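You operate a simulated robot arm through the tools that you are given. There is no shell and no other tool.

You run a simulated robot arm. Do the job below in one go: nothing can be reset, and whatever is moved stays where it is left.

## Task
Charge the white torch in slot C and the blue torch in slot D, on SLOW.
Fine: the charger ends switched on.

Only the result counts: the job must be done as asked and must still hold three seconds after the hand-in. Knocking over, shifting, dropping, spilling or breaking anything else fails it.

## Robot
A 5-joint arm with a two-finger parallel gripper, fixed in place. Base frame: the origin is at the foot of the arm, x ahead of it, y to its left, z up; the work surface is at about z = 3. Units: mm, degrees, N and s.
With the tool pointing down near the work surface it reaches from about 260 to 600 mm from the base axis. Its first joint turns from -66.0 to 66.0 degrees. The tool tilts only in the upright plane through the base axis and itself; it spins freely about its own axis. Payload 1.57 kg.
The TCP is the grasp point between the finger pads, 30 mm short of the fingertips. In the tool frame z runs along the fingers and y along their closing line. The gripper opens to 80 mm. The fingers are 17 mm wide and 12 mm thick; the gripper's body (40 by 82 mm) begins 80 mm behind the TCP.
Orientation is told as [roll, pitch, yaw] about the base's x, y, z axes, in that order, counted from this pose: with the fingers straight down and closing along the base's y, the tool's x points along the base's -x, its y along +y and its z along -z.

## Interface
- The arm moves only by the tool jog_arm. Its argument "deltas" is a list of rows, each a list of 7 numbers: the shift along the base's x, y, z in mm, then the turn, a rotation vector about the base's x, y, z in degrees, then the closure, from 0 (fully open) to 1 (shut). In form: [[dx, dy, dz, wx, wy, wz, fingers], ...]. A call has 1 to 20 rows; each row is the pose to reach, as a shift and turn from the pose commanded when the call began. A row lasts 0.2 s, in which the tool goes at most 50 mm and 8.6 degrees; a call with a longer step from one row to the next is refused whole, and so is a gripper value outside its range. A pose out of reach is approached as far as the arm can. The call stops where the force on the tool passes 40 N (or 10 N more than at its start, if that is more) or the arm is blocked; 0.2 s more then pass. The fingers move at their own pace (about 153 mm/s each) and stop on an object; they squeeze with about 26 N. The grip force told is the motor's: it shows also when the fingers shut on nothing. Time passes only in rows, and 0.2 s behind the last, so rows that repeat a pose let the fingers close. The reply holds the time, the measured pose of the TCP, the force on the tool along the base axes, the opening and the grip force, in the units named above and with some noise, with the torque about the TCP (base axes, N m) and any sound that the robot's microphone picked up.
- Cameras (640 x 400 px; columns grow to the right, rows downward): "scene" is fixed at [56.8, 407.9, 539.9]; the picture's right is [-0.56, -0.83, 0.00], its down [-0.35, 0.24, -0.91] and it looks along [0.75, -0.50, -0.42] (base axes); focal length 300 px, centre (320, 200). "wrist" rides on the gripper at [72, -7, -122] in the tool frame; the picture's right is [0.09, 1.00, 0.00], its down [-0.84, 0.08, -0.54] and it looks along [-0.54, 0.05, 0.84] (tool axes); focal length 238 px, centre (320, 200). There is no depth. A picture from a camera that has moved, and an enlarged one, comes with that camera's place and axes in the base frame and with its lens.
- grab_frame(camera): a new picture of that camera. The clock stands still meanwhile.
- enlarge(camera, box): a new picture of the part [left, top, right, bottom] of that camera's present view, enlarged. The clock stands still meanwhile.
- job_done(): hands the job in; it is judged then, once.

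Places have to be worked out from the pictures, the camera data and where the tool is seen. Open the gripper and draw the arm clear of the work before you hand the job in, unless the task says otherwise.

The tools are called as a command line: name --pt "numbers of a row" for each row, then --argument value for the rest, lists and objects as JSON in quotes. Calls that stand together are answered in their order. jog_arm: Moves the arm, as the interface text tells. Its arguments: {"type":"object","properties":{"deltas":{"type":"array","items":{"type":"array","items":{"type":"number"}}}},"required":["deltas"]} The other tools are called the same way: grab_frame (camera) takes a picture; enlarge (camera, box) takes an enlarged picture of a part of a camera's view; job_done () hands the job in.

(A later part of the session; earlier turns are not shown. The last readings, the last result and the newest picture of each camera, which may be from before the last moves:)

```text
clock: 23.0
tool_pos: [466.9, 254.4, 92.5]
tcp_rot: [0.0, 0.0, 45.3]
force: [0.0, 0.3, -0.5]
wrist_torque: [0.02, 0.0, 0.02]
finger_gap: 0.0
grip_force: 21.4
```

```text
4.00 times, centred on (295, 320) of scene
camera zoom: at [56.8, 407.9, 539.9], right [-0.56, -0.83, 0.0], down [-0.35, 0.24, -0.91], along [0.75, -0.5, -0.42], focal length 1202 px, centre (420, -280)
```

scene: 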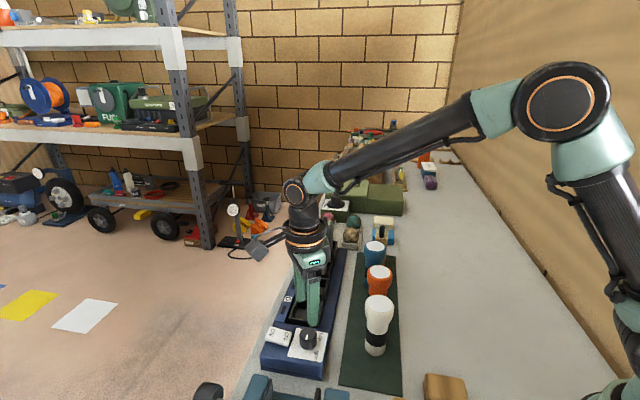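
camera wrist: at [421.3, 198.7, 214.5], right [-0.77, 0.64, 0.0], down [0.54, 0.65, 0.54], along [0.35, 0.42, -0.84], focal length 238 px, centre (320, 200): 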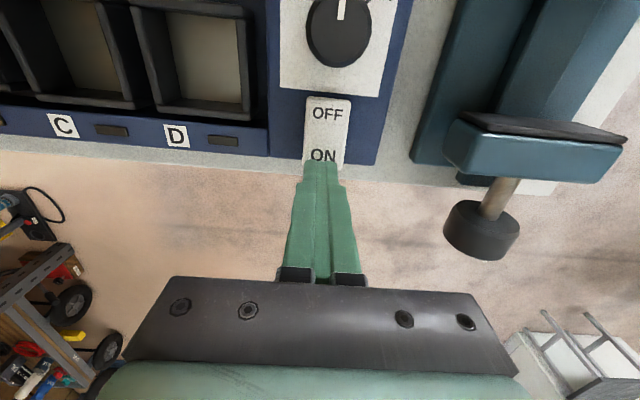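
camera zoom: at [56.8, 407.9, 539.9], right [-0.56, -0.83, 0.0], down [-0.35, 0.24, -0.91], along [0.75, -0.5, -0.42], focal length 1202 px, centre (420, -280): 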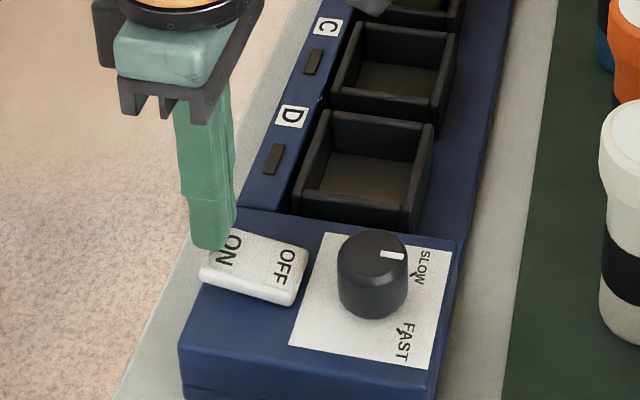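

The tip is roughly above the ON label, about 4–5 mm too far outward. I'll shift inward slightly and press down in small steps.

jog_arm --pt "-2.5 -2.5 -6 0 0 0 1" --pt "-2.5 -2.5 -11 0 0 0 1" --pt "-2.5 -2.5 -14 0 0 0 1" --pt "-2.5 -2.5 -16 0 0 0 1" --pt "-2.5 -2.5 -18 0 0 0 1"

enlarge --camera "scene" --box '[240, 270, 350, 370]'

```text
clock: 24.1
tool_pos: [463.2, 251.5, 82.9]
tcp_rot: [0.0, -0.5, 45.2]
force: [0.4, 0.4, 1.9]
wrist_torque: [0.01, 0.01, 0.04]
finger_gap: 0.0
grip_force: 21.1
stopped in row 5: the force on the tool passed its limit at 44 N (the readings are from after the stop); the commanded pose is now the measured one
```

```text
4.00 times, centred on (295, 320) of scene
camera zoom: at [56.8, 407.9, 539.9], right [-0.56, -0.83, 0.0], down [-0.35, 0.24, -0.91], along [0.75, -0.5, -0.42], focal length 1202 px, centre (420, -280)
```

zoom: 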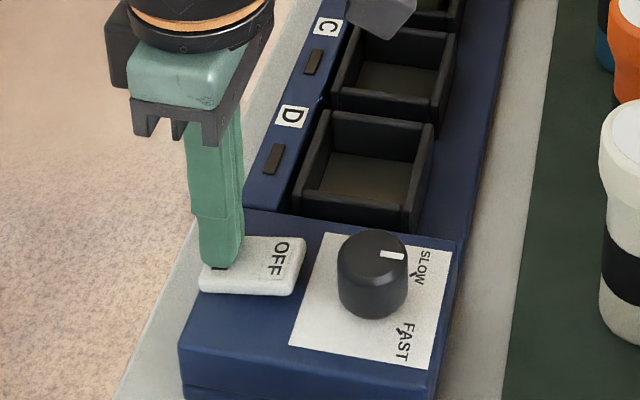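

The rocker appears to have tipped to ON. I'll lift clear and look at it and the LEDs.

jog_arm --pt "0 0 30 0 0 0 1" --pt "0 0 70 0 0 0 1" --pt "-30 -30 100 0 0 0 1" --pt "-60 -60 130 0 0 0 1" --pt "-60 -60 130 0 0 0 1"

grab_frame --camera "scene"

enlarge --camera "scene" --box '[255, 230, 350, 370]'

grab_frame --camera "wrist"

```text
refused: row 3 steps farther than a row can; nothing moved
```

```text
taken
```

scene: 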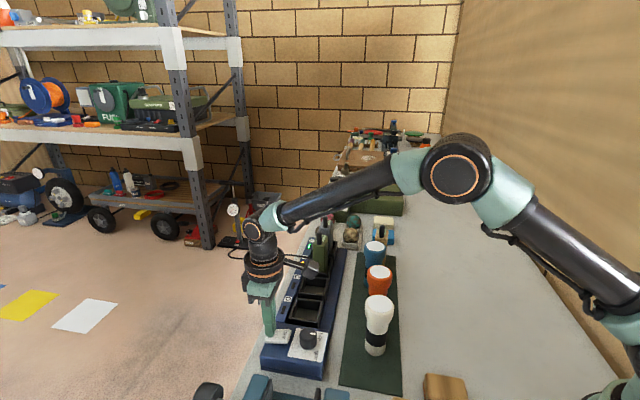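

```text
2.86 times, centred on (302, 300) of scene
camera zoom: at [56.8, 407.9, 539.9], right [-0.56, -0.83, 0.0], down [-0.35, 0.24, -0.91], along [0.75, -0.5, -0.42], focal length 858 px, centre (370, -86)
```

zoom: 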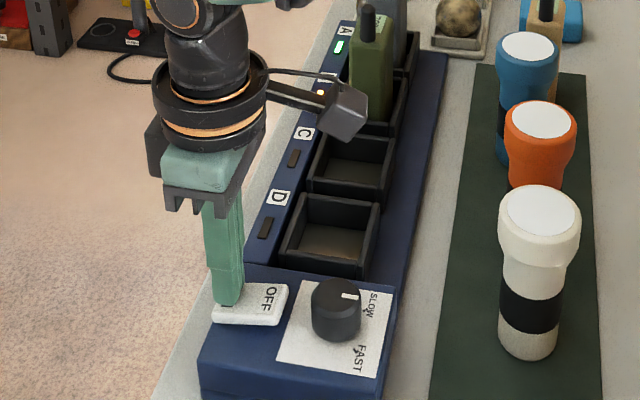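

```text
taken
camera wrist: at [417.6, 195.6, 203.3], right [-0.77, 0.64, 0.0], down [0.53, 0.65, 0.55], along [0.35, 0.42, -0.84], focal length 238 px, centre (320, 200)
```

wrist: 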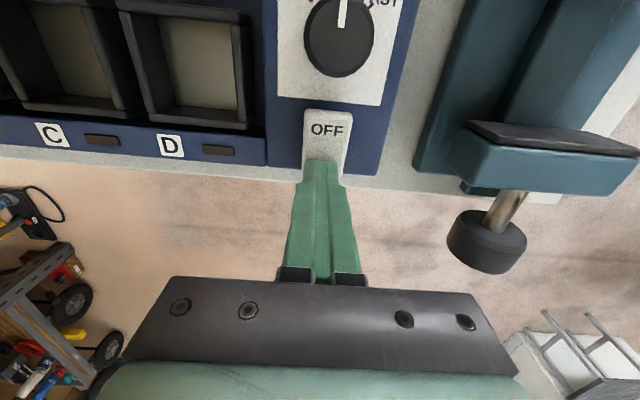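

The charger is on: A's LED is green and B's is amber. I'll lift clear (smaller steps) and look closer.

jog_arm --pt "0 0 30 0 0 0 1" --pt "0 0 70 0 0 0 1" --pt "-20 -20 105 0 0 0 1" --pt "-40 -40 135 0 0 0 1" --pt "-60 -60 160 0 0 0 1" --pt "-60 -60 160 0 0 0 1"

grab_frame --camera "wrist"

enlarge --camera "scene" --box '[255, 230, 350, 370]'

enlarge --camera "scene" --box '[290, 220, 340, 280]'

```text
clock: 25.5
tool_pos: [402.4, 192.8, 242.5]
tcp_rot: [-0.1, -0.4, 45.2]
force: [-0.2, -0.2, 1.3]
wrist_torque: [0.0, 0.0, -0.04]
finger_gap: 0.0
grip_force: 21.1
```

```text
taken
camera wrist: at [357.1, 136.9, 363.7], right [-0.77, 0.64, 0.0], down [0.53, 0.65, 0.55], along [0.35, 0.42, -0.84], focal length 238 px, centre (320, 200)
```

wrist: 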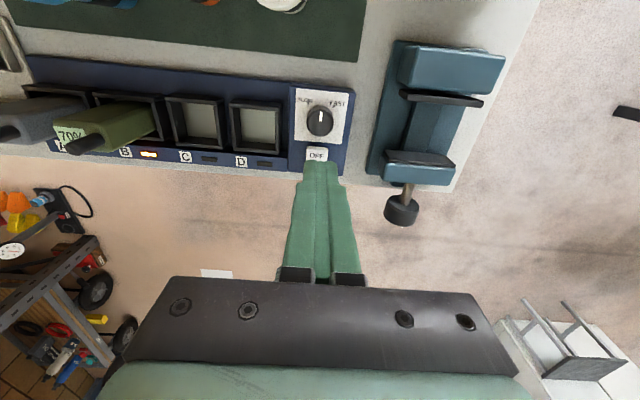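

```text
2.86 times, centred on (302, 300) of scene
camera zoom: at [56.8, 407.9, 539.9], right [-0.56, -0.83, 0.0], down [-0.35, 0.24, -0.91], along [0.75, -0.5, -0.42], focal length 858 px, centre (370, -86)
```

zoom: 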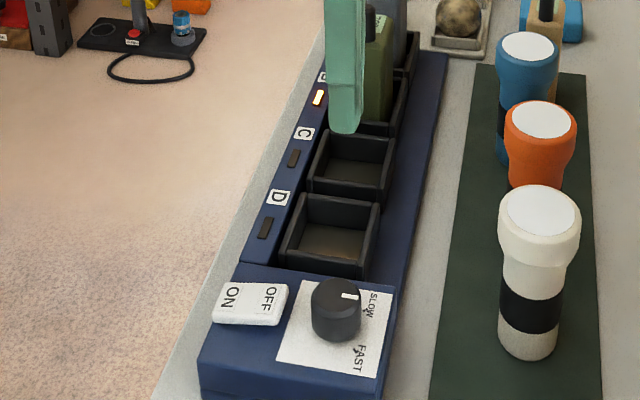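

```text
6.67 times, centred on (315, 250) of scene
camera zoom: at [56.8, 407.9, 539.9], right [-0.56, -0.83, 0.0], down [-0.35, 0.24, -0.91], along [0.75, -0.5, -0.42], focal length 2003 px, centre (353, -133)
```

zoom: 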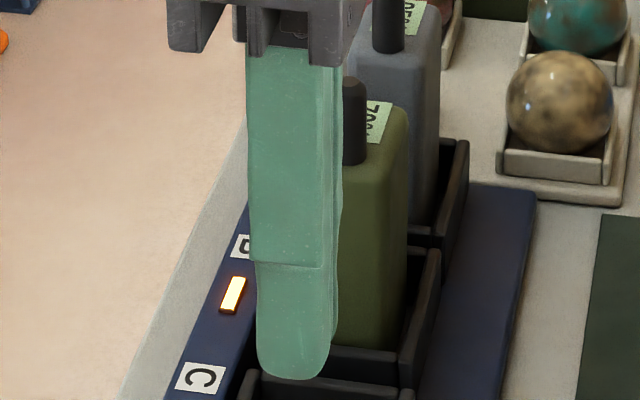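

Power is on. I'll go back to the knob to see whether it can be turned on to the SLOW mark now, first lowering to z≈100 for a centring check.

jog_arm --pt "7.3 7.1 -20 0 0.2 0 0.375" --pt "7.3 7.1 -60 0 0.4 0 0.375" --pt "7.3 7.1 -100 0 0.4 0 0.375" --pt "7.3 7.1 -140 0 0.4 0 0.375" --pt "7.3 7.1 -140 0 0.4 0 0.375"

enlarge --camera "wrist" --box '[250, 90, 400, 230]'

enlarge --camera "scene" --box '[255, 210, 350, 370]'

```text
clock: 26.7
tool_pos: [412.4, 202.0, 99.4]
tcp_rot: [0.0, -0.2, 45.2]
force: [-0.3, 0.2, 0.5]
wrist_torque: [0.02, -0.01, -0.04]
finger_gap: 50.1
grip_force: 0.1
```

```text
2.86 times, centred on (325, 160) of wrist
camera zoom: at [367.1, 145.8, 221.8], right [-0.77, 0.64, 0.0], down [0.53, 0.65, 0.54], along [0.35, 0.42, -0.84], focal length 681 px, centre (306, 314)
```

zoom: 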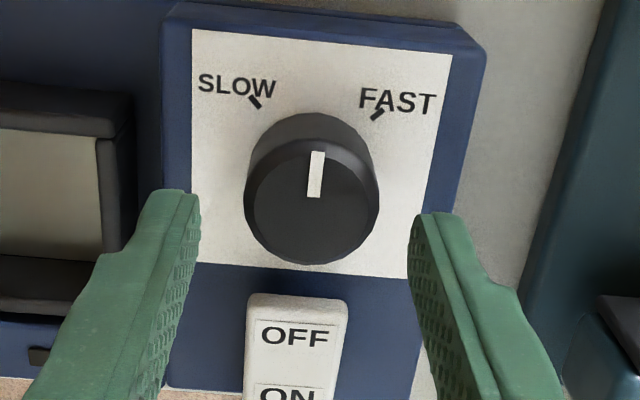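

```text
2.50 times, centred on (302, 290) of scene
camera zoom: at [56.8, 407.9, 539.9], right [-0.56, -0.83, 0.0], down [-0.35, 0.24, -0.91], along [0.75, -0.5, -0.42], focal length 751 px, centre (364, -25)
```

zoom: 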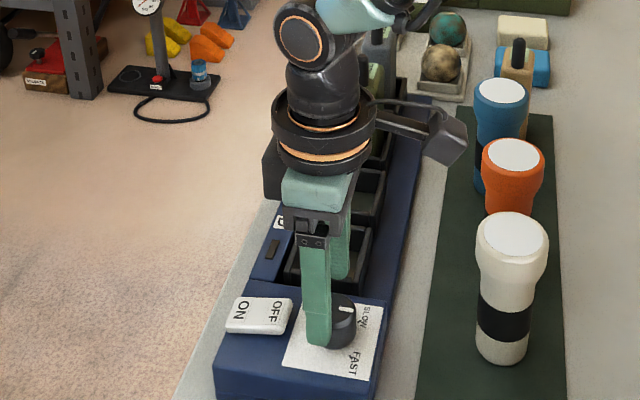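

Tool needs about (−2.8, −1.7) to centre on the knob. Lowering, gripping, and turning counter-clockwise by 25° as a test.

jog_arm --pt "-2.8 -1.7 -10 0 0 0 0.375" --pt "-2.8 -1.7 -27 0 0 0 0.375" --pt "-2.8 -1.7 -27 0 0 0 0.375" --pt "-2.8 -1.7 -27 0 0 0 0.9" --pt "-2.8 -1.7 -27 0 0 0 0.9" --pt "-2.8 -1.7 -27 0 0 6 0.9" --pt "-2.8 -1.7 -27 0 0 12 0.9" --pt "-2.8 -1.7 -27 0 0 18 0.9" --pt "-2.8 -1.7 -27 0 0 24 0.9"

enlarge --camera "wrist" --box '[250, 90, 400, 230]'

enlarge --camera "scene" --box '[255, 210, 350, 370]'

```text
clock: 28.7
tool_pos: [408.6, 197.2, 74.1]
tcp_rot: [0.2, 0.1, 69.3]
force: [-3.7, 2.5, -8.2]
wrist_torque: [0.15, 0.03, -0.28]
finger_gap: 33.6
grip_force: 41.3
```

```text
2.86 times, centred on (325, 160) of wrist
camera zoom: at [389.9, 127.5, 195.7], right [-0.96, 0.27, 0.0], down [0.22, 0.81, 0.54], along [0.14, 0.52, -0.84], focal length 681 px, centre (306, 314)
```

zoom: 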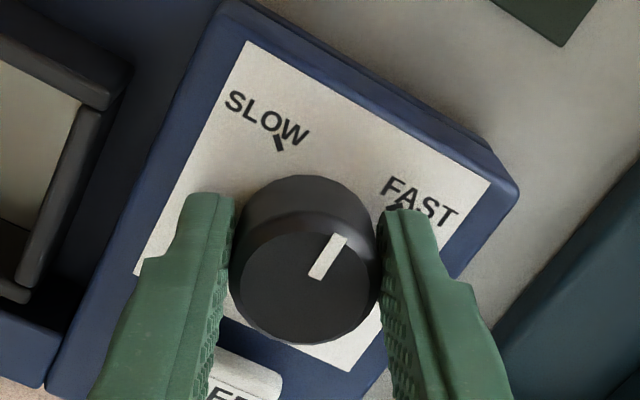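

```text
2.50 times, centred on (302, 290) of scene
camera zoom: at [56.9, 407.9, 539.8], right [-0.56, -0.83, 0.0], down [-0.35, 0.24, -0.91], along [0.75, -0.5, -0.42], focal length 751 px, centre (364, -25)
```

zoom: 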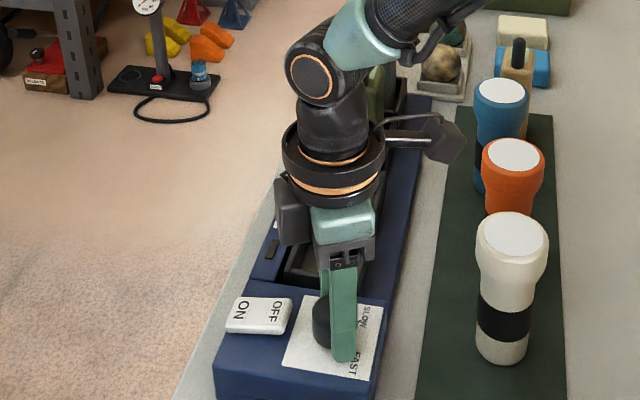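

The knob still stops at about 228° with power on. I'll turn it clockwise to the other stop and compare the B LED, watching for any change with mode.

jog_arm --pt "0 0 0 0 0 -8 0.9" --pt "0 0 0 0 0 -16 0.9" --pt "0 0 0 0 0 -24 0.9" --pt "0 0 0 0 0 -32 0.9" --pt "0 0 0 0 0 -40 0.9" --pt "0 0 0 0 0 -48 0.9"

grab_frame --camera "wrist"

enlarge --camera "scene" --box '[255, 210, 350, 370]'

```text
clock: 30.1
tool_pos: [405.8, 198.0, 73.5]
tcp_rot: [0.0, 0.0, 23.3]
force: [0.3, 2.5, -3.8]
wrist_torque: [-0.02, 0.08, 0.03]
finger_gap: 33.3
grip_force: 41.1
stopped in row 6: the force on the tool passed its limit at 41 N (the readings are from after the stop); the commanded pose is now the measured one
```

```text
taken
camera wrist: at [344.0, 163.9, 195.8], right [-0.48, 0.88, 0.0], down [0.74, 0.4, 0.54], along [0.48, 0.26, -0.84], focal length 238 px, centre (320, 200)
```

wrist: 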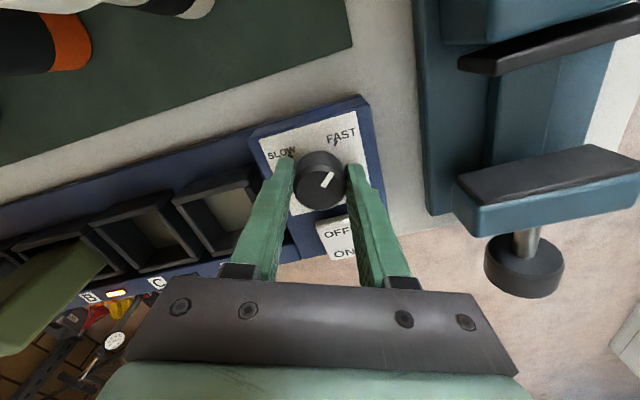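

```text
2.50 times, centred on (302, 290) of scene
camera zoom: at [56.9, 407.9, 539.9], right [-0.56, -0.83, 0.0], down [-0.35, 0.24, -0.91], along [0.75, -0.5, -0.42], focal length 751 px, centre (364, -25)
```

zoom: 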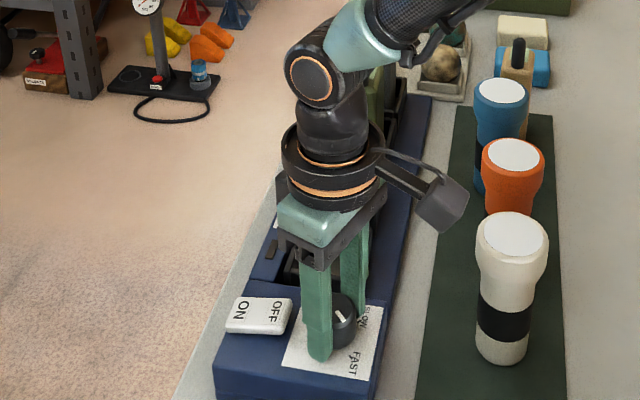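

The pointer is now at the FAST mark (181°), and the call stopped from off-centre side load. I'll look at the B LED here and at the knob's centring.

enlarge --camera "wrist" --box '[60, 260, 180, 320]'

enlarge --camera "wrist" --box '[250, 90, 400, 230]'

enlarge --camera "scene" --box '[260, 290, 350, 370]'

```text
5.33 times, centred on (120, 290) of wrist
camera zoom: at [344.0, 163.9, 195.8], right [-0.48, 0.88, 0.0], down [0.74, 0.4, 0.54], along [0.48, 0.26, -0.84], focal length 1271 px, centre (1387, -280)
```

zoom: 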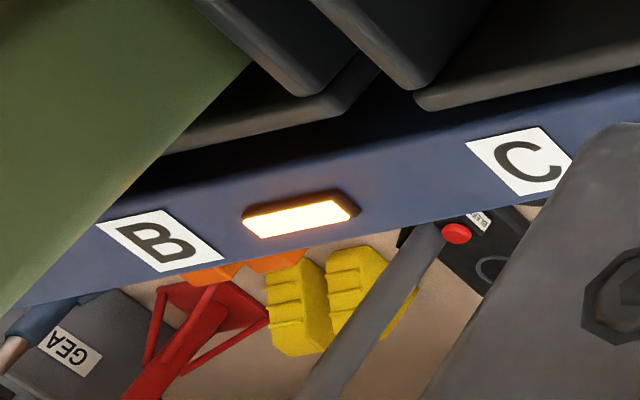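

```text
2.86 times, centred on (325, 160) of wrist
camera zoom: at [344.0, 163.9, 195.8], right [-0.48, 0.88, 0.0], down [0.74, 0.4, 0.54], along [0.48, 0.26, -0.84], focal length 681 px, centre (306, 314)
```

zoom: 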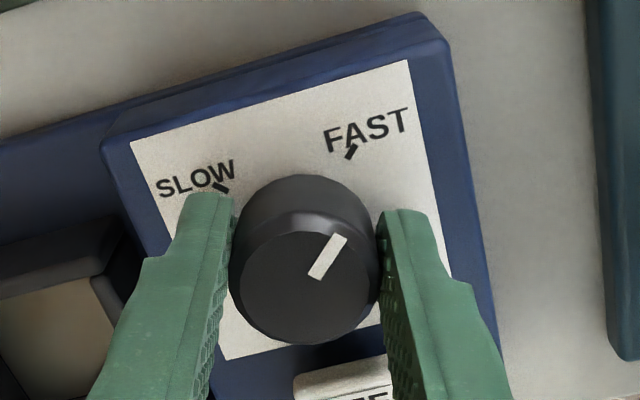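

```text
5.00 times, centred on (305, 330) of scene
camera zoom: at [56.9, 407.9, 539.9], right [-0.56, -0.83, 0.0], down [-0.35, 0.24, -0.91], along [0.75, -0.5, -0.42], focal length 1502 px, centre (395, -450)
```

zoom: 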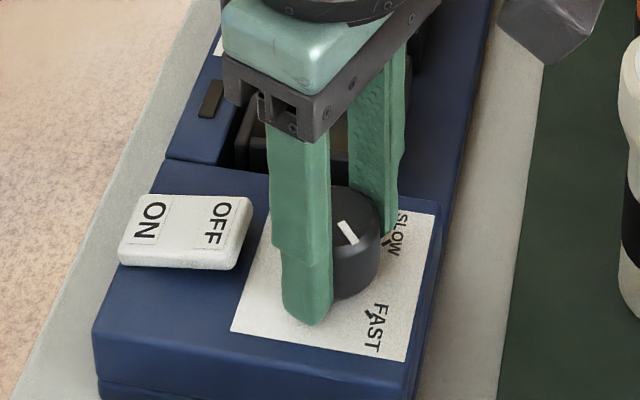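

The charger itself has not shifted, and the LED stays amber at the FAST mark. I'll release, re-centre on the knob and retry counter-clockwise while pressing down, in case it is a press-and-turn knob.

jog_arm --pt "0 0 0 0 0 0 0.375" --pt "0 0 0 0 0 0 0.375"

enlarge --camera "wrist" --box '[250, 90, 400, 230]'

```text
clock: 30.7
tool_pos: [406.3, 198.4, 73.3]
tcp_rot: [0.0, 0.0, 23.3]
force: [-0.1, -0.4, 0.4]
wrist_torque: [0.0, -0.02, 0.0]
finger_gap: 50.0
grip_force: 0.0
```

```text
2.86 times, centred on (325, 160) of wrist
camera zoom: at [344.0, 163.8, 196.0], right [-0.48, 0.88, 0.0], down [0.74, 0.4, 0.54], along [0.48, 0.26, -0.84], focal length 681 px, centre (306, 314)
```

zoom: 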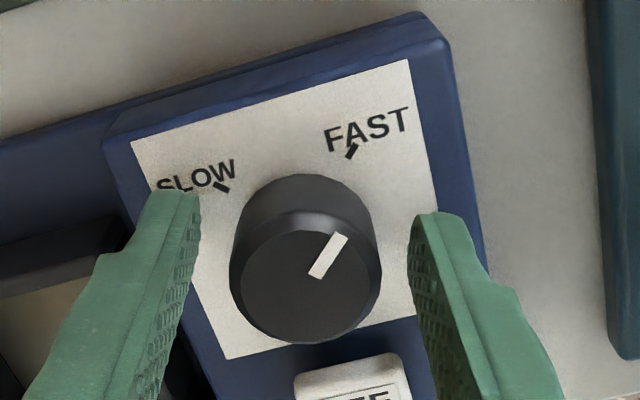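

The knob is about 4–5 mm "down" in the picture from the tool axis. I'll move (+3.8, +2.1), re-grip and turn counter-clockwise 42° toward the stop.

jog_arm --pt "3.8 2.1 0 0 0 0 0.375" --pt "3.8 2.1 0 0 0 0 0.375" --pt "3.8 2.1 0 0 0 0 0.9" --pt "3.8 2.1 0 0 0 0 0.9" --pt "3.8 2.1 0 0 0 7 0.9" --pt "3.8 2.1 0 0 0 14 0.9" --pt "3.8 2.1 0 0 0 21 0.9" --pt "3.8 2.1 0 0 0 28 0.9" --pt "3.8 2.1 0 0 0 35 0.9" --pt "3.8 2.1 0 0 0 42 0.9"

enlarge --camera "wrist" --box '[250, 90, 400, 230]'

```text
clock: 32.9
tool_pos: [410.1, 200.5, 73.5]
tcp_rot: [0.0, 0.0, 65.4]
force: [-11.8, 8.9, 11.3]
wrist_torque: [-0.59, 0.78, 0.0]
finger_gap: 33.3
grip_force: 40.9
```

```text
2.86 times, centred on (325, 160) of wrist
camera zoom: at [386.8, 132.8, 195.7], right [-0.94, 0.33, 0.0], down [0.28, 0.79, 0.54], along [0.18, 0.51, -0.84], focal length 681 px, centre (306, 314)
```

zoom: 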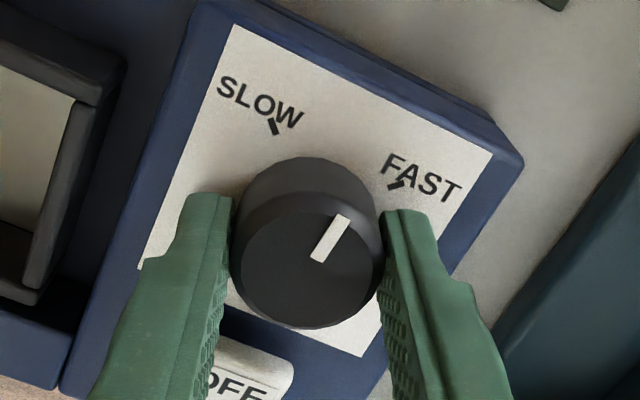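

Pointer about 223°, just before the stop. Now I'll press down slightly and continue turning 16°.

jog_arm --pt "0 0 -0.7 0 0 0 0.9" --pt "0 0 -1.0 0 0 4 0.9" --pt "0 0 -1.0 0 0 8 0.9" --pt "0 0 -1.0 0 0 12 0.9" --pt "0 0 -1.0 0 0 16 0.9"

enlarge --camera "wrist" --box '[250, 90, 400, 230]'

```text
clock: 33.5
tool_pos: [409.9, 201.6, 74.1]
tcp_rot: [0.1, 0.1, 68.8]
force: [-2.2, -0.3, 3.5]
wrist_torque: [0.27, -0.11, 0.04]
finger_gap: 33.3
grip_force: 41.1
stopped in row 3: the force on the tool passed its limit at 42 N (the readings are from after the stop); the commanded pose is now the measured one
```

```text
2.86 times, centred on (325, 160) of wrist
camera zoom: at [390.5, 131.7, 195.7], right [-0.96, 0.28, 0.0], down [0.23, 0.81, 0.54], along [0.15, 0.52, -0.84], focal length 681 px, centre (306, 314)
```

zoom: 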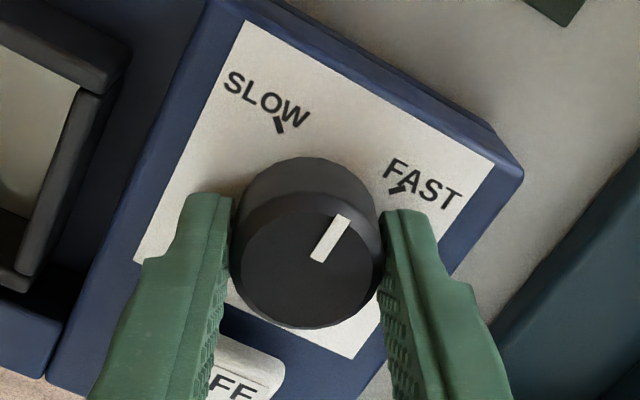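

Pressing down only meets a rigid surface, so it isn't press-to-turn; the travel is simply a 90° sweep matching the 90° between FAST and SLOW. With power on, I'll check the LED at the clockwise stop too, to confirm which end is which.

jog_arm --pt "0 -0.3 0 0 0 -8 0.9" --pt "0 -0.5 0 0 0 -16 0.9" --pt "0 -0.5 0 0 0 -24 0.9" --pt "0 -0.5 0 0 0 -32 0.9" --pt "0 -0.5 0 0 0 -40 0.9" --pt "0 -0.5 0 0 0 -48 0.9"

enlarge --camera "wrist" --box '[250, 90, 400, 230]'

```text
clock: 34.9
tool_pos: [410.1, 200.4, 73.0]
tcp_rot: [0.1, -0.1, 20.3]
force: [13.5, -3.4, -5.3]
wrist_torque: [-0.09, -0.34, -0.03]
finger_gap: 33.4
grip_force: 41.3
```

```text
2.86 times, centred on (325, 160) of wrist
camera zoom: at [345.8, 168.6, 195.5], right [-0.43, 0.9, 0.0], down [0.76, 0.36, 0.54], along [0.49, 0.24, -0.84], focal length 681 px, centre (306, 314)
```

zoom: 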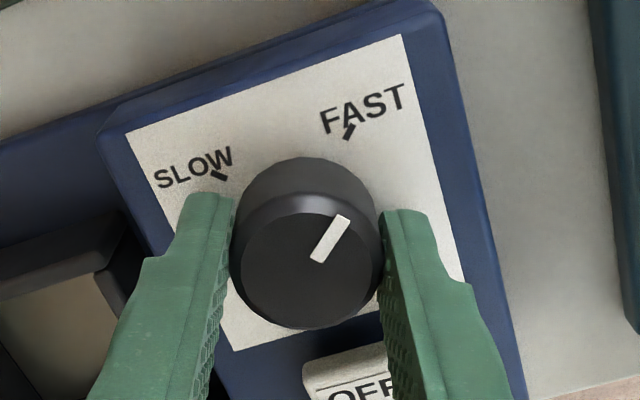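

Turning freely (pointer near 178°). I'll continue to the clockwise stop with a small relief in x, then look at the LEDs.

jog_arm --pt "0.5 0 0 0 0 -8 0.9" --pt "0.8 0 0 0 0 -16 0.9" --pt "0.8 0 0 0 0 -24 0.9" --pt "0.8 0 0 0 0 -32 0.9" --pt "0.8 0 0 0 0 -40 0.9" --pt "0.8 0 0 0 0 -44 0.9"

grab_frame --camera "wrist"

enlarge --camera "scene" --box '[255, 210, 350, 370]'

enlarge --camera "wrist" --box '[250, 90, 400, 230]'

```text
clock: 36.3
tool_pos: [410.4, 198.6, 73.5]
tcp_rot: [-0.3, 0.1, -23.5]
force: [2.5, -27.9, 18.2]
wrist_torque: [-0.8, 0.05, 0.72]
finger_gap: 33.6
grip_force: 40.9
```

```text
taken
camera wrist: at [342.4, 222.0, 195.6], right [0.31, 0.95, 0.0], down [0.8, -0.26, 0.54], along [0.51, -0.17, -0.84], focal length 238 px, centre (320, 200)
```

wrist: 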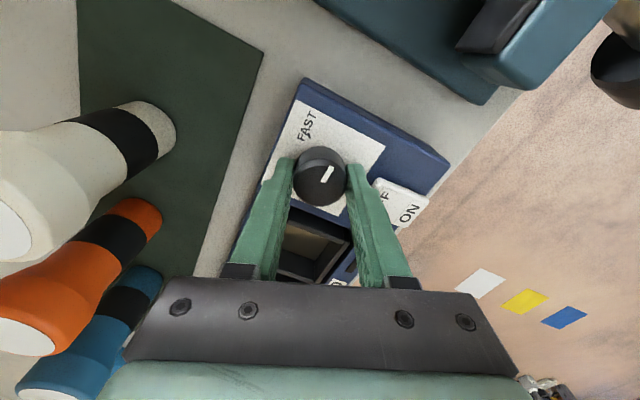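

```text
2.50 times, centred on (302, 290) of scene
camera zoom: at [56.7, 407.9, 539.9], right [-0.56, -0.83, 0.0], down [-0.35, 0.24, -0.91], along [0.75, -0.5, -0.42], focal length 751 px, centre (364, -25)
```

zoom: 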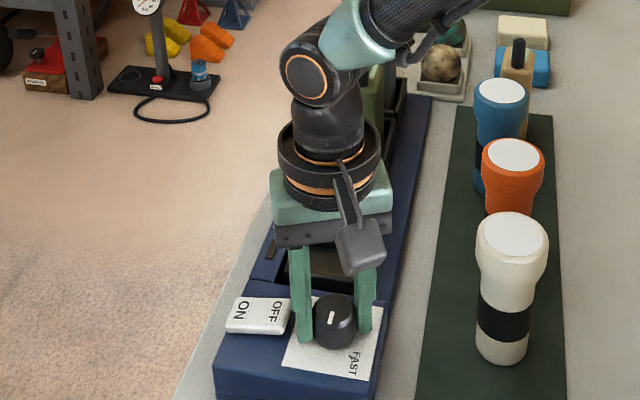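

```text
2.86 times, centred on (325, 160) of wrist
camera zoom: at [342.4, 222.0, 195.6], right [0.31, 0.95, 0.0], down [0.8, -0.26, 0.54], along [0.51, -0.17, -0.84], focal length 681 px, centre (306, 314)
```

zoom: 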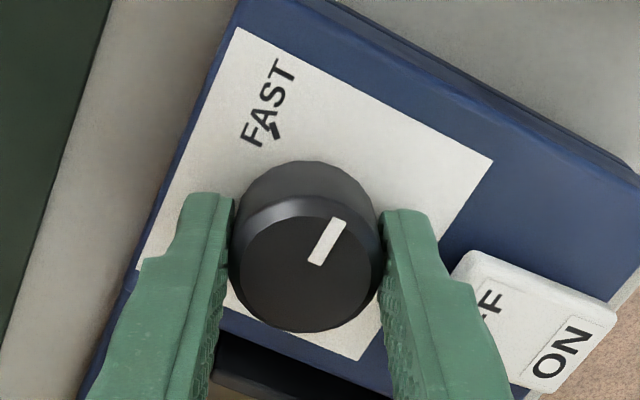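

Pointer at the clockwise stop (135°). I'll release with a narrow opening (to spare the rocker), lift and look at the LEDs.

jog_arm --pt "0 0 0 0 0 0 0.52" --pt "0 0 0 0 0 0 0.52" --pt "0 0 30 0 0 0 0.52" --pt "0 0 70 0 0 0 0.52" --pt "-30 -20 105 0 0 0 0.52" --pt "-65 -40 130 0 0 0 0.52" --pt "-100 -60 150 0 0 0 0.52" --pt "-100 -60 150 0 0 0 0.52"

enlarge --camera "scene" --box '[255, 210, 350, 370]'

grab_frame --camera "scene"

grab_frame --camera "wrist"

```text
refused: row 5 steps farther than a row can; nothing moved
```

```text
2.50 times, centred on (302, 290) of scene
camera zoom: at [56.7, 407.9, 539.9], right [-0.56, -0.83, 0.0], down [-0.35, 0.24, -0.91], along [0.75, -0.5, -0.42], focal length 751 px, centre (364, -25)
```

zoom: 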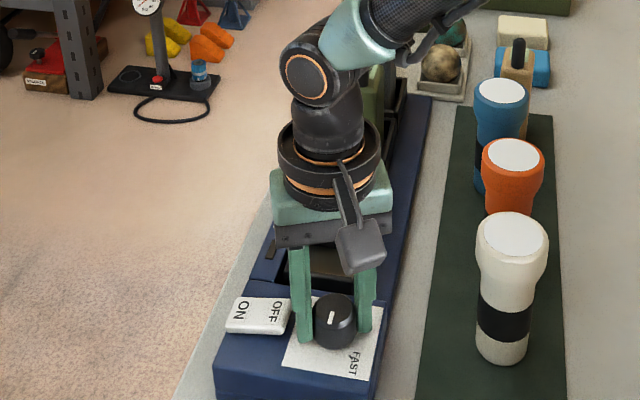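

```text
taken
```

scene: 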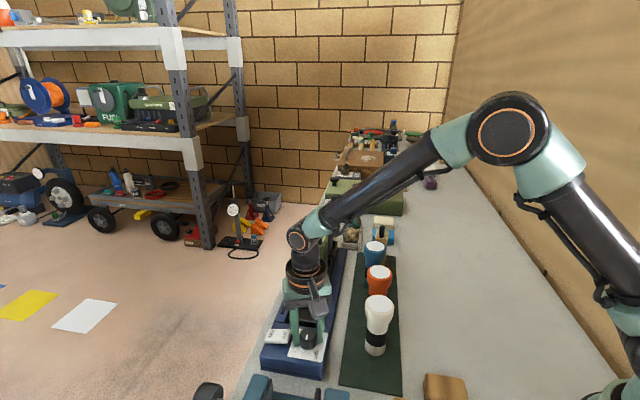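

```text
taken
camera wrist: at [342.4, 222.0, 195.6], right [0.31, 0.95, 0.0], down [0.8, -0.26, 0.54], along [0.51, -0.17, -0.84], focal length 238 px, centre (320, 200)
```

wrist: 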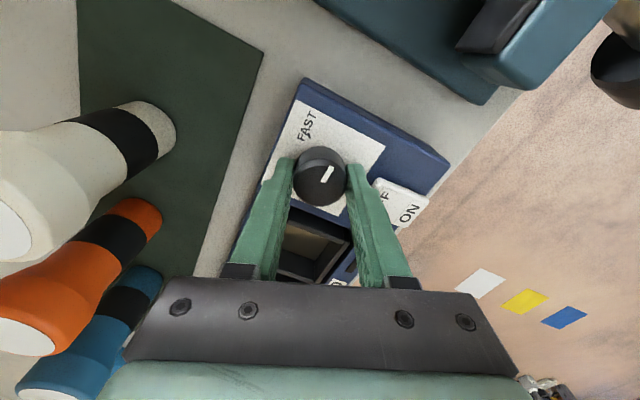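

One step was too long; I'll repeat with shorter steps.

jog_arm --pt "0 0 0 0 0 0 0.52" --pt "0 0 0 0 0 0 0.52" --pt "0 0 30 0 0 0 0.52" --pt "0 0 70 0 0 0 0.52" --pt "-25 -10 105 0 0 0 0.52" --pt "-60 -20 135 0 0 0 0.52" --pt "-100 -30 155 0 0 0 0.52" --pt "-100 -30 155 0 0 0 0.52"

enlarge --camera "scene" --box '[255, 210, 350, 370]'

grab_frame --camera "wrist"

```text
clock: 38.1
tool_pos: [310.6, 170.4, 227.1]
tcp_rot: [0.0, 0.0, -23.3]
force: [0.2, 0.5, -0.6]
wrist_torque: [0.01, -0.05, 0.01]
finger_gap: 38.1
grip_force: 0.0
```

```text
2.50 times, centred on (302, 290) of scene
camera zoom: at [56.8, 407.9, 539.9], right [-0.56, -0.83, 0.0], down [-0.35, 0.24, -0.91], along [0.75, -0.5, -0.42], focal length 751 px, centre (364, -25)
```

zoom: 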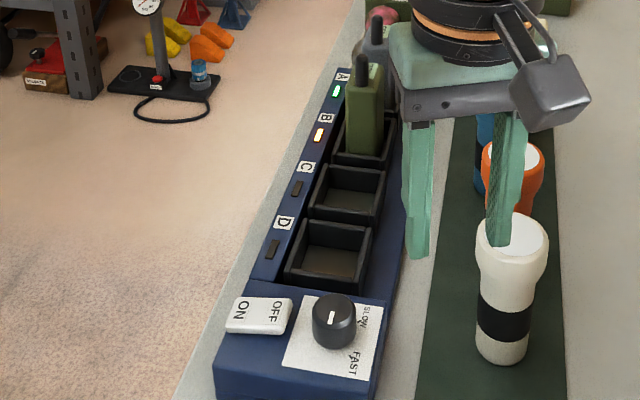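

```text
taken
camera wrist: at [242.5, 192.6, 348.6], right [0.31, 0.95, 0.0], down [0.8, -0.26, 0.54], along [0.51, -0.17, -0.84], focal length 238 px, centre (320, 200)
```

wrist: 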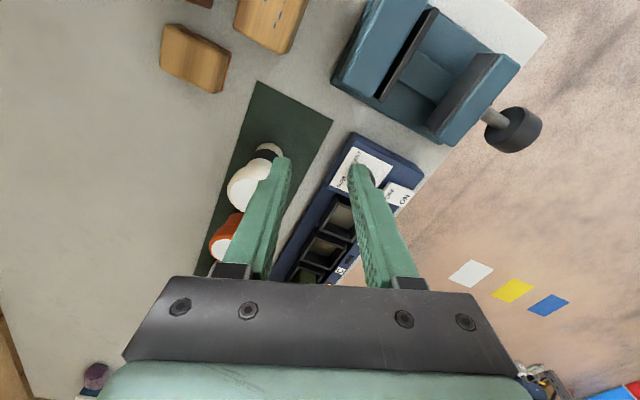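

LEDs don't change with the knob (A green, B amber at both ends), so they only show charge. The 90° travel matches the 90° between marks with the line simply mounted 45° off, so the counter-clockwise stop is SLOW (start position = clockwise stop = FAST). I'll go back to the knob and turn it fully counter-clockwise.

jog_arm --pt "25 7.5 -20 0 0 7 0.45" --pt "50 15 -45 0 0 14 0.45" --pt "75 22.5 -75 0 0 21 0.45" --pt "99.4 29.9 -110 0 0 28.3 0.45" --pt "99.4 29.9 -117 0 0 28.3 0.45" --pt "99.4 29.9 -117 0 0 28.3 0.45"

enlarge --camera "wrist" --box '[250, 90, 400, 230]'

```text
clock: 39.5
tool_pos: [410.4, 199.0, 111.7]
tcp_rot: [0.0, -0.1, 5.0]
force: [-0.4, -0.4, -0.2]
wrist_torque: [0.04, -0.01, 0.01]
finger_gap: 43.7
grip_force: 0.1
```

```text
2.86 times, centred on (325, 160) of wrist
camera zoom: at [340.8, 186.3, 233.9], right [-0.18, 0.98, 0.0], down [0.83, 0.15, 0.54], along [0.53, 0.1, -0.84], focal length 681 px, centre (306, 314)
```

zoom: 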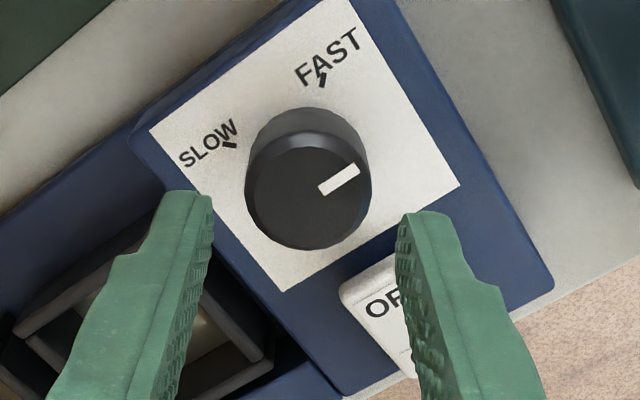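

Nearly centred. I'll lower to z≈74.5 and grip.

jog_arm --pt "-0.6 0.5 -20 0 0 0 0.45" --pt "-0.6 0.5 -37 0 0 0 0.45" --pt "-0.6 0.5 -37 0 0 0 0.45" --pt "-0.6 0.5 -37 0 0 0 0.9" --pt "-0.6 0.5 -37 0 0 0 0.9"

grab_frame --camera "wrist"

```text
clock: 40.7
tool_pos: [407.6, 199.5, 73.9]
tcp_rot: [-0.1, 0.1, 4.9]
force: [3.9, -20.2, 3.8]
wrist_torque: [-0.53, -0.1, -0.03]
finger_gap: 33.2
grip_force: 41.0
```

```text
taken
camera wrist: at [337.9, 186.9, 196.4], right [-0.18, 0.98, 0.0], down [0.83, 0.15, 0.54], along [0.53, 0.09, -0.84], focal length 238 px, centre (320, 200)
```

wrist: 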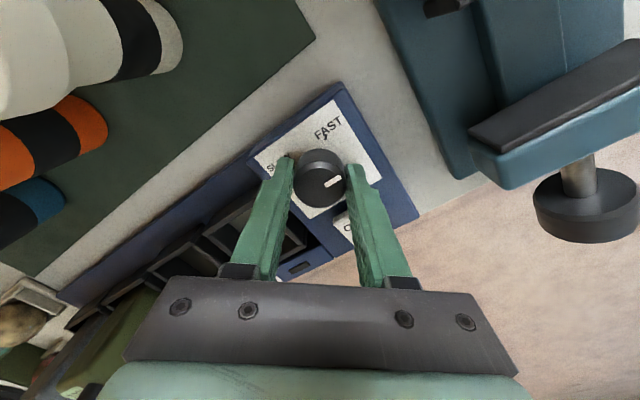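

Some side load in y; I'll relieve it slightly while turning the first 48° counter-clockwise.

jog_arm --pt "0.4 -0.6 0 0 0 0 0.9" --pt "0.8 -0.9 0 0 0 8 0.9" --pt "0.8 -0.9 0 0 0 16 0.9" --pt "0.8 -0.9 0 0 0 24 0.9" --pt "0.8 -0.9 0 0 0 32 0.9" --pt "0.8 -0.9 0 0 0 40 0.9" --pt "0.8 -0.9 0 0 0 48 0.9"

enlarge --camera "wrist" --box '[250, 90, 400, 230]'

```text
clock: 42.3
tool_pos: [408.7, 199.5, 73.9]
tcp_rot: [0.2, 0.4, 53.1]
force: [-10.8, -22.4, 16.4]
wrist_torque: [-0.57, 0.02, 0.01]
finger_gap: 33.5
grip_force: 41.4
```

```text
2.86 times, centred on (325, 160) of wrist
camera zoom: at [372.6, 138.3, 196.6], right [-0.85, 0.52, 0.0], down [0.44, 0.72, 0.54], along [0.28, 0.46, -0.84], focal length 681 px, centre (306, 314)
```

zoom: 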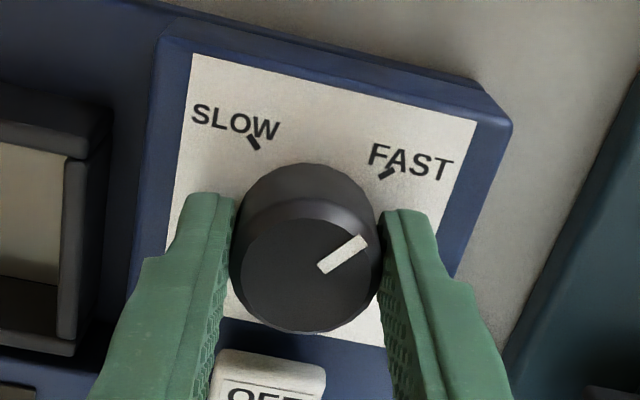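

It is following (pointer near 183°). Continuing 52° with relief of the side force until the stop is met.

jog_arm --pt "-0.4 -0.8 0.6 0 0 0 0.9" --pt "-0.5 -1 0.6 0 0 8 0.9" --pt "-0.5 -1 0.6 0 0 16 0.9" --pt "-0.5 -1 0.6 0 0 24 0.9" --pt "-0.5 -1 0.6 0 0 32 0.9" --pt "-0.5 -1 0.6 0 0 40 0.9" --pt "-0.5 -1 0.6 0 0 47 0.9" --pt "-0.5 -1 0.6 0 0 52 0.9"

enlarge --camera "wrist" --box '[250, 90, 400, 230]'

```text
clock: 44.1
tool_pos: [408.4, 200.3, 75.6]
tcp_rot: [0.2, 0.0, 105.1]
force: [-9.8, -0.5, 2.0]
wrist_torque: [-0.01, 0.25, -0.28]
finger_gap: 33.3
grip_force: 41.1
```

```text
2.86 times, centred on (325, 160) of wrist
camera zoom: at [435.2, 132.0, 197.7], right [-0.94, -0.35, 0.0], down [-0.29, 0.79, 0.54], along [-0.19, 0.51, -0.84], focal length 681 px, centre (306, 314)
```

zoom: 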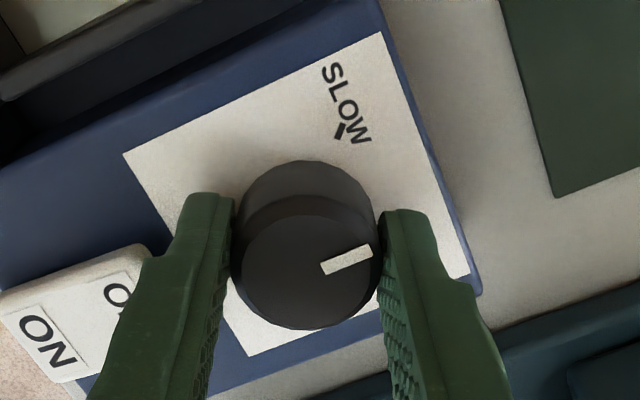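

Pointer about 224°, torque building against the stop. A final 6° to seat it, then release with a narrow opening and lift.

jog_arm --pt "0 0 0 0 0 6 0.9" --pt "0 0 0 0 0 6 0.9" --pt "0 0 0 0 0 6 0.53" --pt "0 0 0 0 0 6 0.53" --pt "0 0 30 0 0 6 0.53" --pt "0 0 70 0 0 6 0.53" --pt "0 0 115 0 0 6 0.53" --pt "0 0 150 0 0 6 0.53" --pt "0 0 150 0 0 6 0.53"

grab_frame --camera "wrist"

enlarge --camera "scene" --box '[260, 290, 350, 370]'

```text
clock: 46.1
tool_pos: [408.5, 199.3, 225.9]
tcp_rot: [0.1, 0.0, 111.0]
force: [-1.0, -0.5, 0.2]
wrist_torque: [0.02, 0.01, 0.01]
finger_gap: 37.6
grip_force: 0.0
```

```text
taken
camera wrist: at [441.3, 134.0, 347.9], right [-0.9, -0.44, 0.0], down [-0.37, 0.75, 0.54], along [-0.24, 0.49, -0.84], focal length 238 px, centre (320, 200)
```

wrist: 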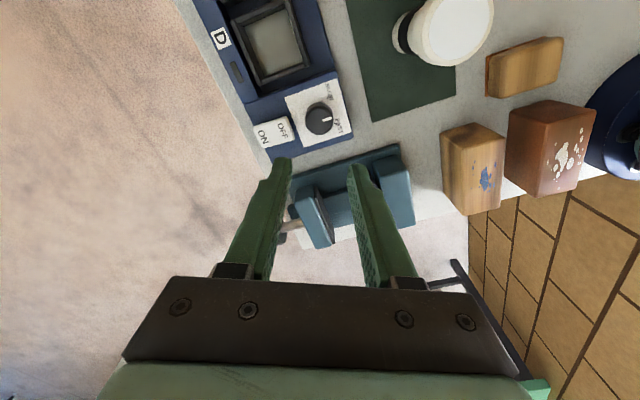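

```text
5.00 times, centred on (305, 330) of scene
camera zoom: at [56.8, 407.9, 539.9], right [-0.56, -0.83, 0.0], down [-0.35, 0.24, -0.91], along [0.75, -0.5, -0.42], focal length 1502 px, centre (395, -450)
```

zoom: 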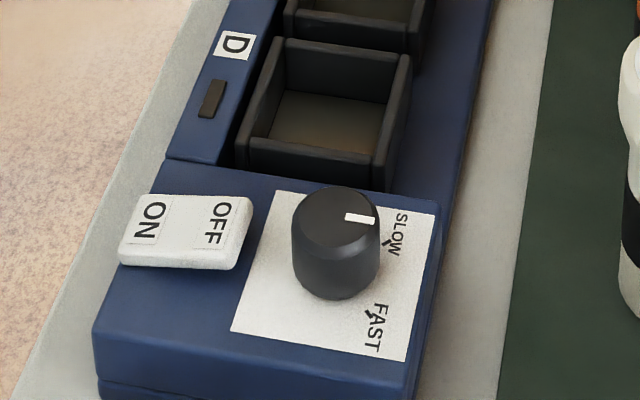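

The knob rests at the counter-clockwise stop and the rocker is ON. Now the torches: I'll move above the white torch at about (349, 75), turning the fingers to close across the row (yaw 135°).

jog_arm --pt "-15 -31 -6 0 0 6 0" --pt "-30 -62 -13 0 0 12 0" --pt "-45 -93 -20 0 0 18 0" --pt "-59.5 -124 -26 0 0 24 0" --pt "-59.5 -124 -26 0 0 24 0"

grab_frame --camera "wrist"

grab_frame --camera "scene"

```text
clock: 47.3
tool_pos: [347.7, 73.9, 197.7]
tcp_rot: [0.1, 0.0, 135.0]
force: [0.8, 0.5, -0.5]
wrist_torque: [-0.01, 0.02, 0.02]
finger_gap: 80.0
grip_force: 0.0
```

```text
taken
camera wrist: at [404.9, 27.0, 319.8], right [-0.64, -0.77, 0.0], down [-0.65, 0.54, 0.54], along [-0.42, 0.35, -0.84], focal length 238 px, centre (320, 200)
```

wrist: 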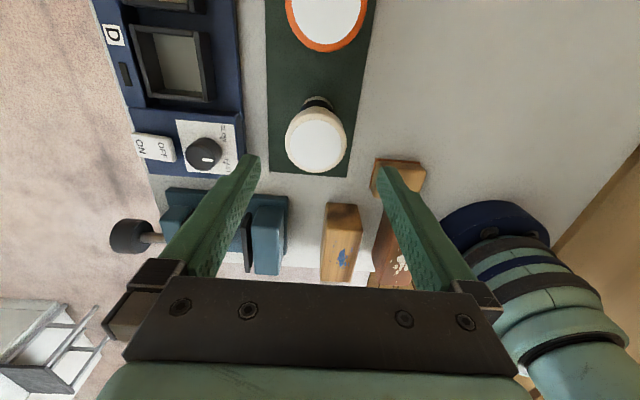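

```text
taken
```

scene: 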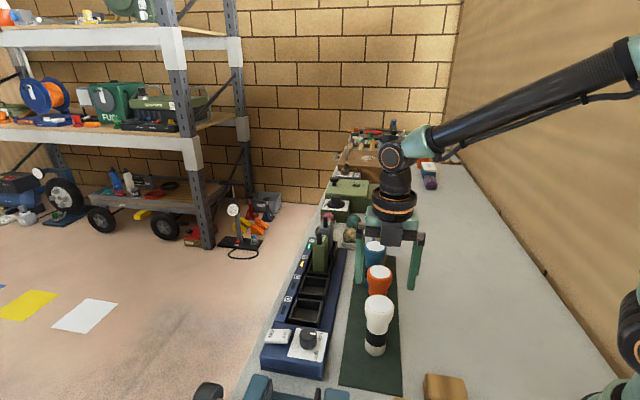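

The white torch appears slightly toward +x, −y of the tool axis. I'll zoom in both cameras to locate its axis and height.

enlarge --camera "wrist" --box '[260, 80, 370, 190]'

enlarge --camera "scene" --box '[350, 285, 410, 365]'

enlarge --camera "scene" --box '[280, 265, 345, 330]'

```text
3.64 times, centred on (315, 135) of wrist
camera zoom: at [404.9, 27.0, 319.8], right [-0.64, -0.77, 0.0], down [-0.65, 0.54, 0.54], along [-0.42, 0.35, -0.84], focal length 867 px, centre (338, 436)
```

zoom: 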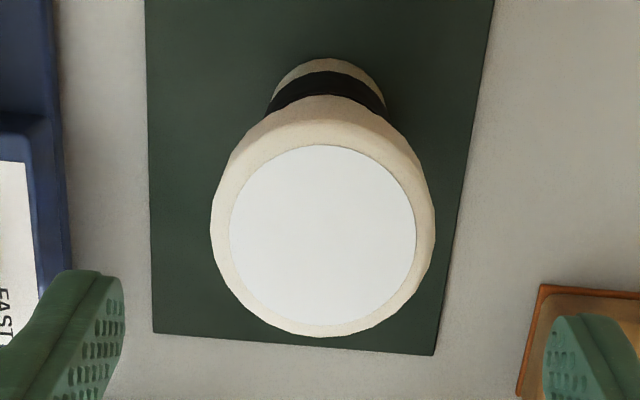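

```text
5.00 times, centred on (380, 325) of scene
camera zoom: at [56.8, 407.9, 539.9], right [-0.56, -0.83, 0.0], down [-0.35, 0.24, -0.91], along [0.75, -0.5, -0.42], focal length 1502 px, centre (20, -425)
```

zoom: 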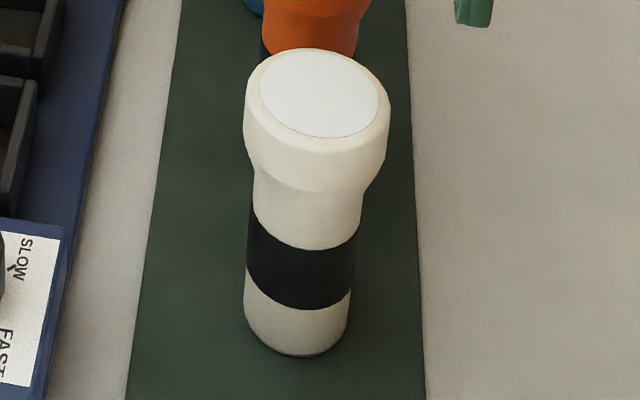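

```text
6.15 times, centred on (312, 298) of scene
camera zoom: at [56.8, 407.9, 539.9], right [-0.56, -0.83, 0.0], down [-0.35, 0.24, -0.91], along [0.75, -0.5, -0.42], focal length 1849 px, centre (366, -400)
```

zoom: 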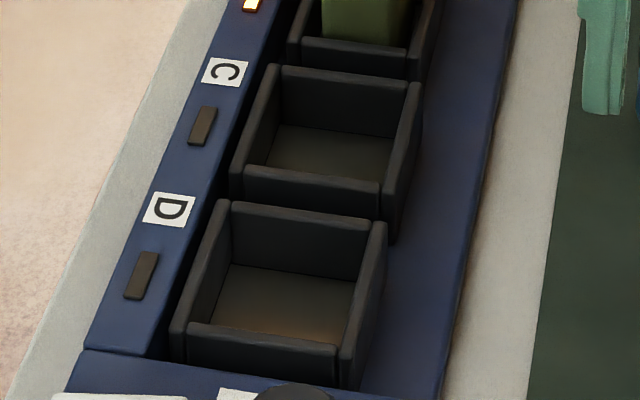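

White torch axis is estimated about (352.5, 75.5), top at z≈122, head about 55 mm wide. I'll shift by (+4.8, +1.5), go down to z≈165 and re-check centring.

jog_arm --pt "4.8 1.5 -15 0 0 0 0" --pt "4.8 1.5 -33 0 0 0 0" --pt "4.8 1.5 -33 0 0 0 0"

enlarge --camera "wrist" --box '[230, 80, 410, 230]'

enlarge --camera "scene" --box '[340, 240, 430, 365]'

```text
clock: 48.1
tool_pos: [353.1, 76.6, 166.8]
tcp_rot: [0.0, 0.1, 135.0]
force: [-0.1, -0.1, -0.8]
wrist_torque: [0.03, 0.0, 0.0]
finger_gap: 80.0
grip_force: 0.0
```

```text
2.67 times, centred on (320, 155) of wrist
camera zoom: at [410.3, 30.2, 287.7], right [-0.64, -0.77, 0.0], down [-0.65, 0.54, 0.54], along [-0.42, 0.35, -0.84], focal length 636 px, centre (320, 320)
```

zoom: 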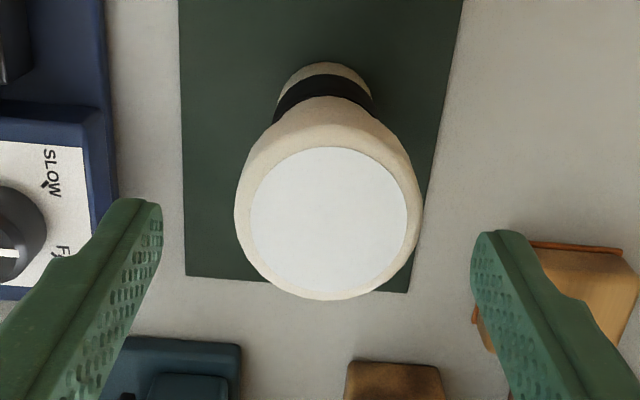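

```text
3.20 times, centred on (385, 302) of scene
camera zoom: at [56.8, 407.9, 539.9], right [-0.56, -0.83, 0.0], down [-0.35, 0.24, -0.91], along [0.75, -0.5, -0.42], focal length 962 px, centre (112, -128)
```

zoom: 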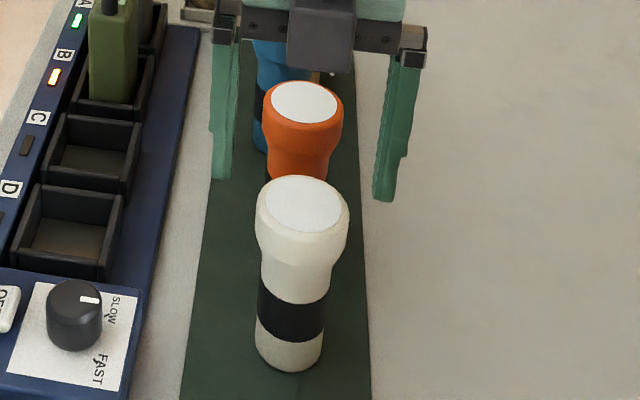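

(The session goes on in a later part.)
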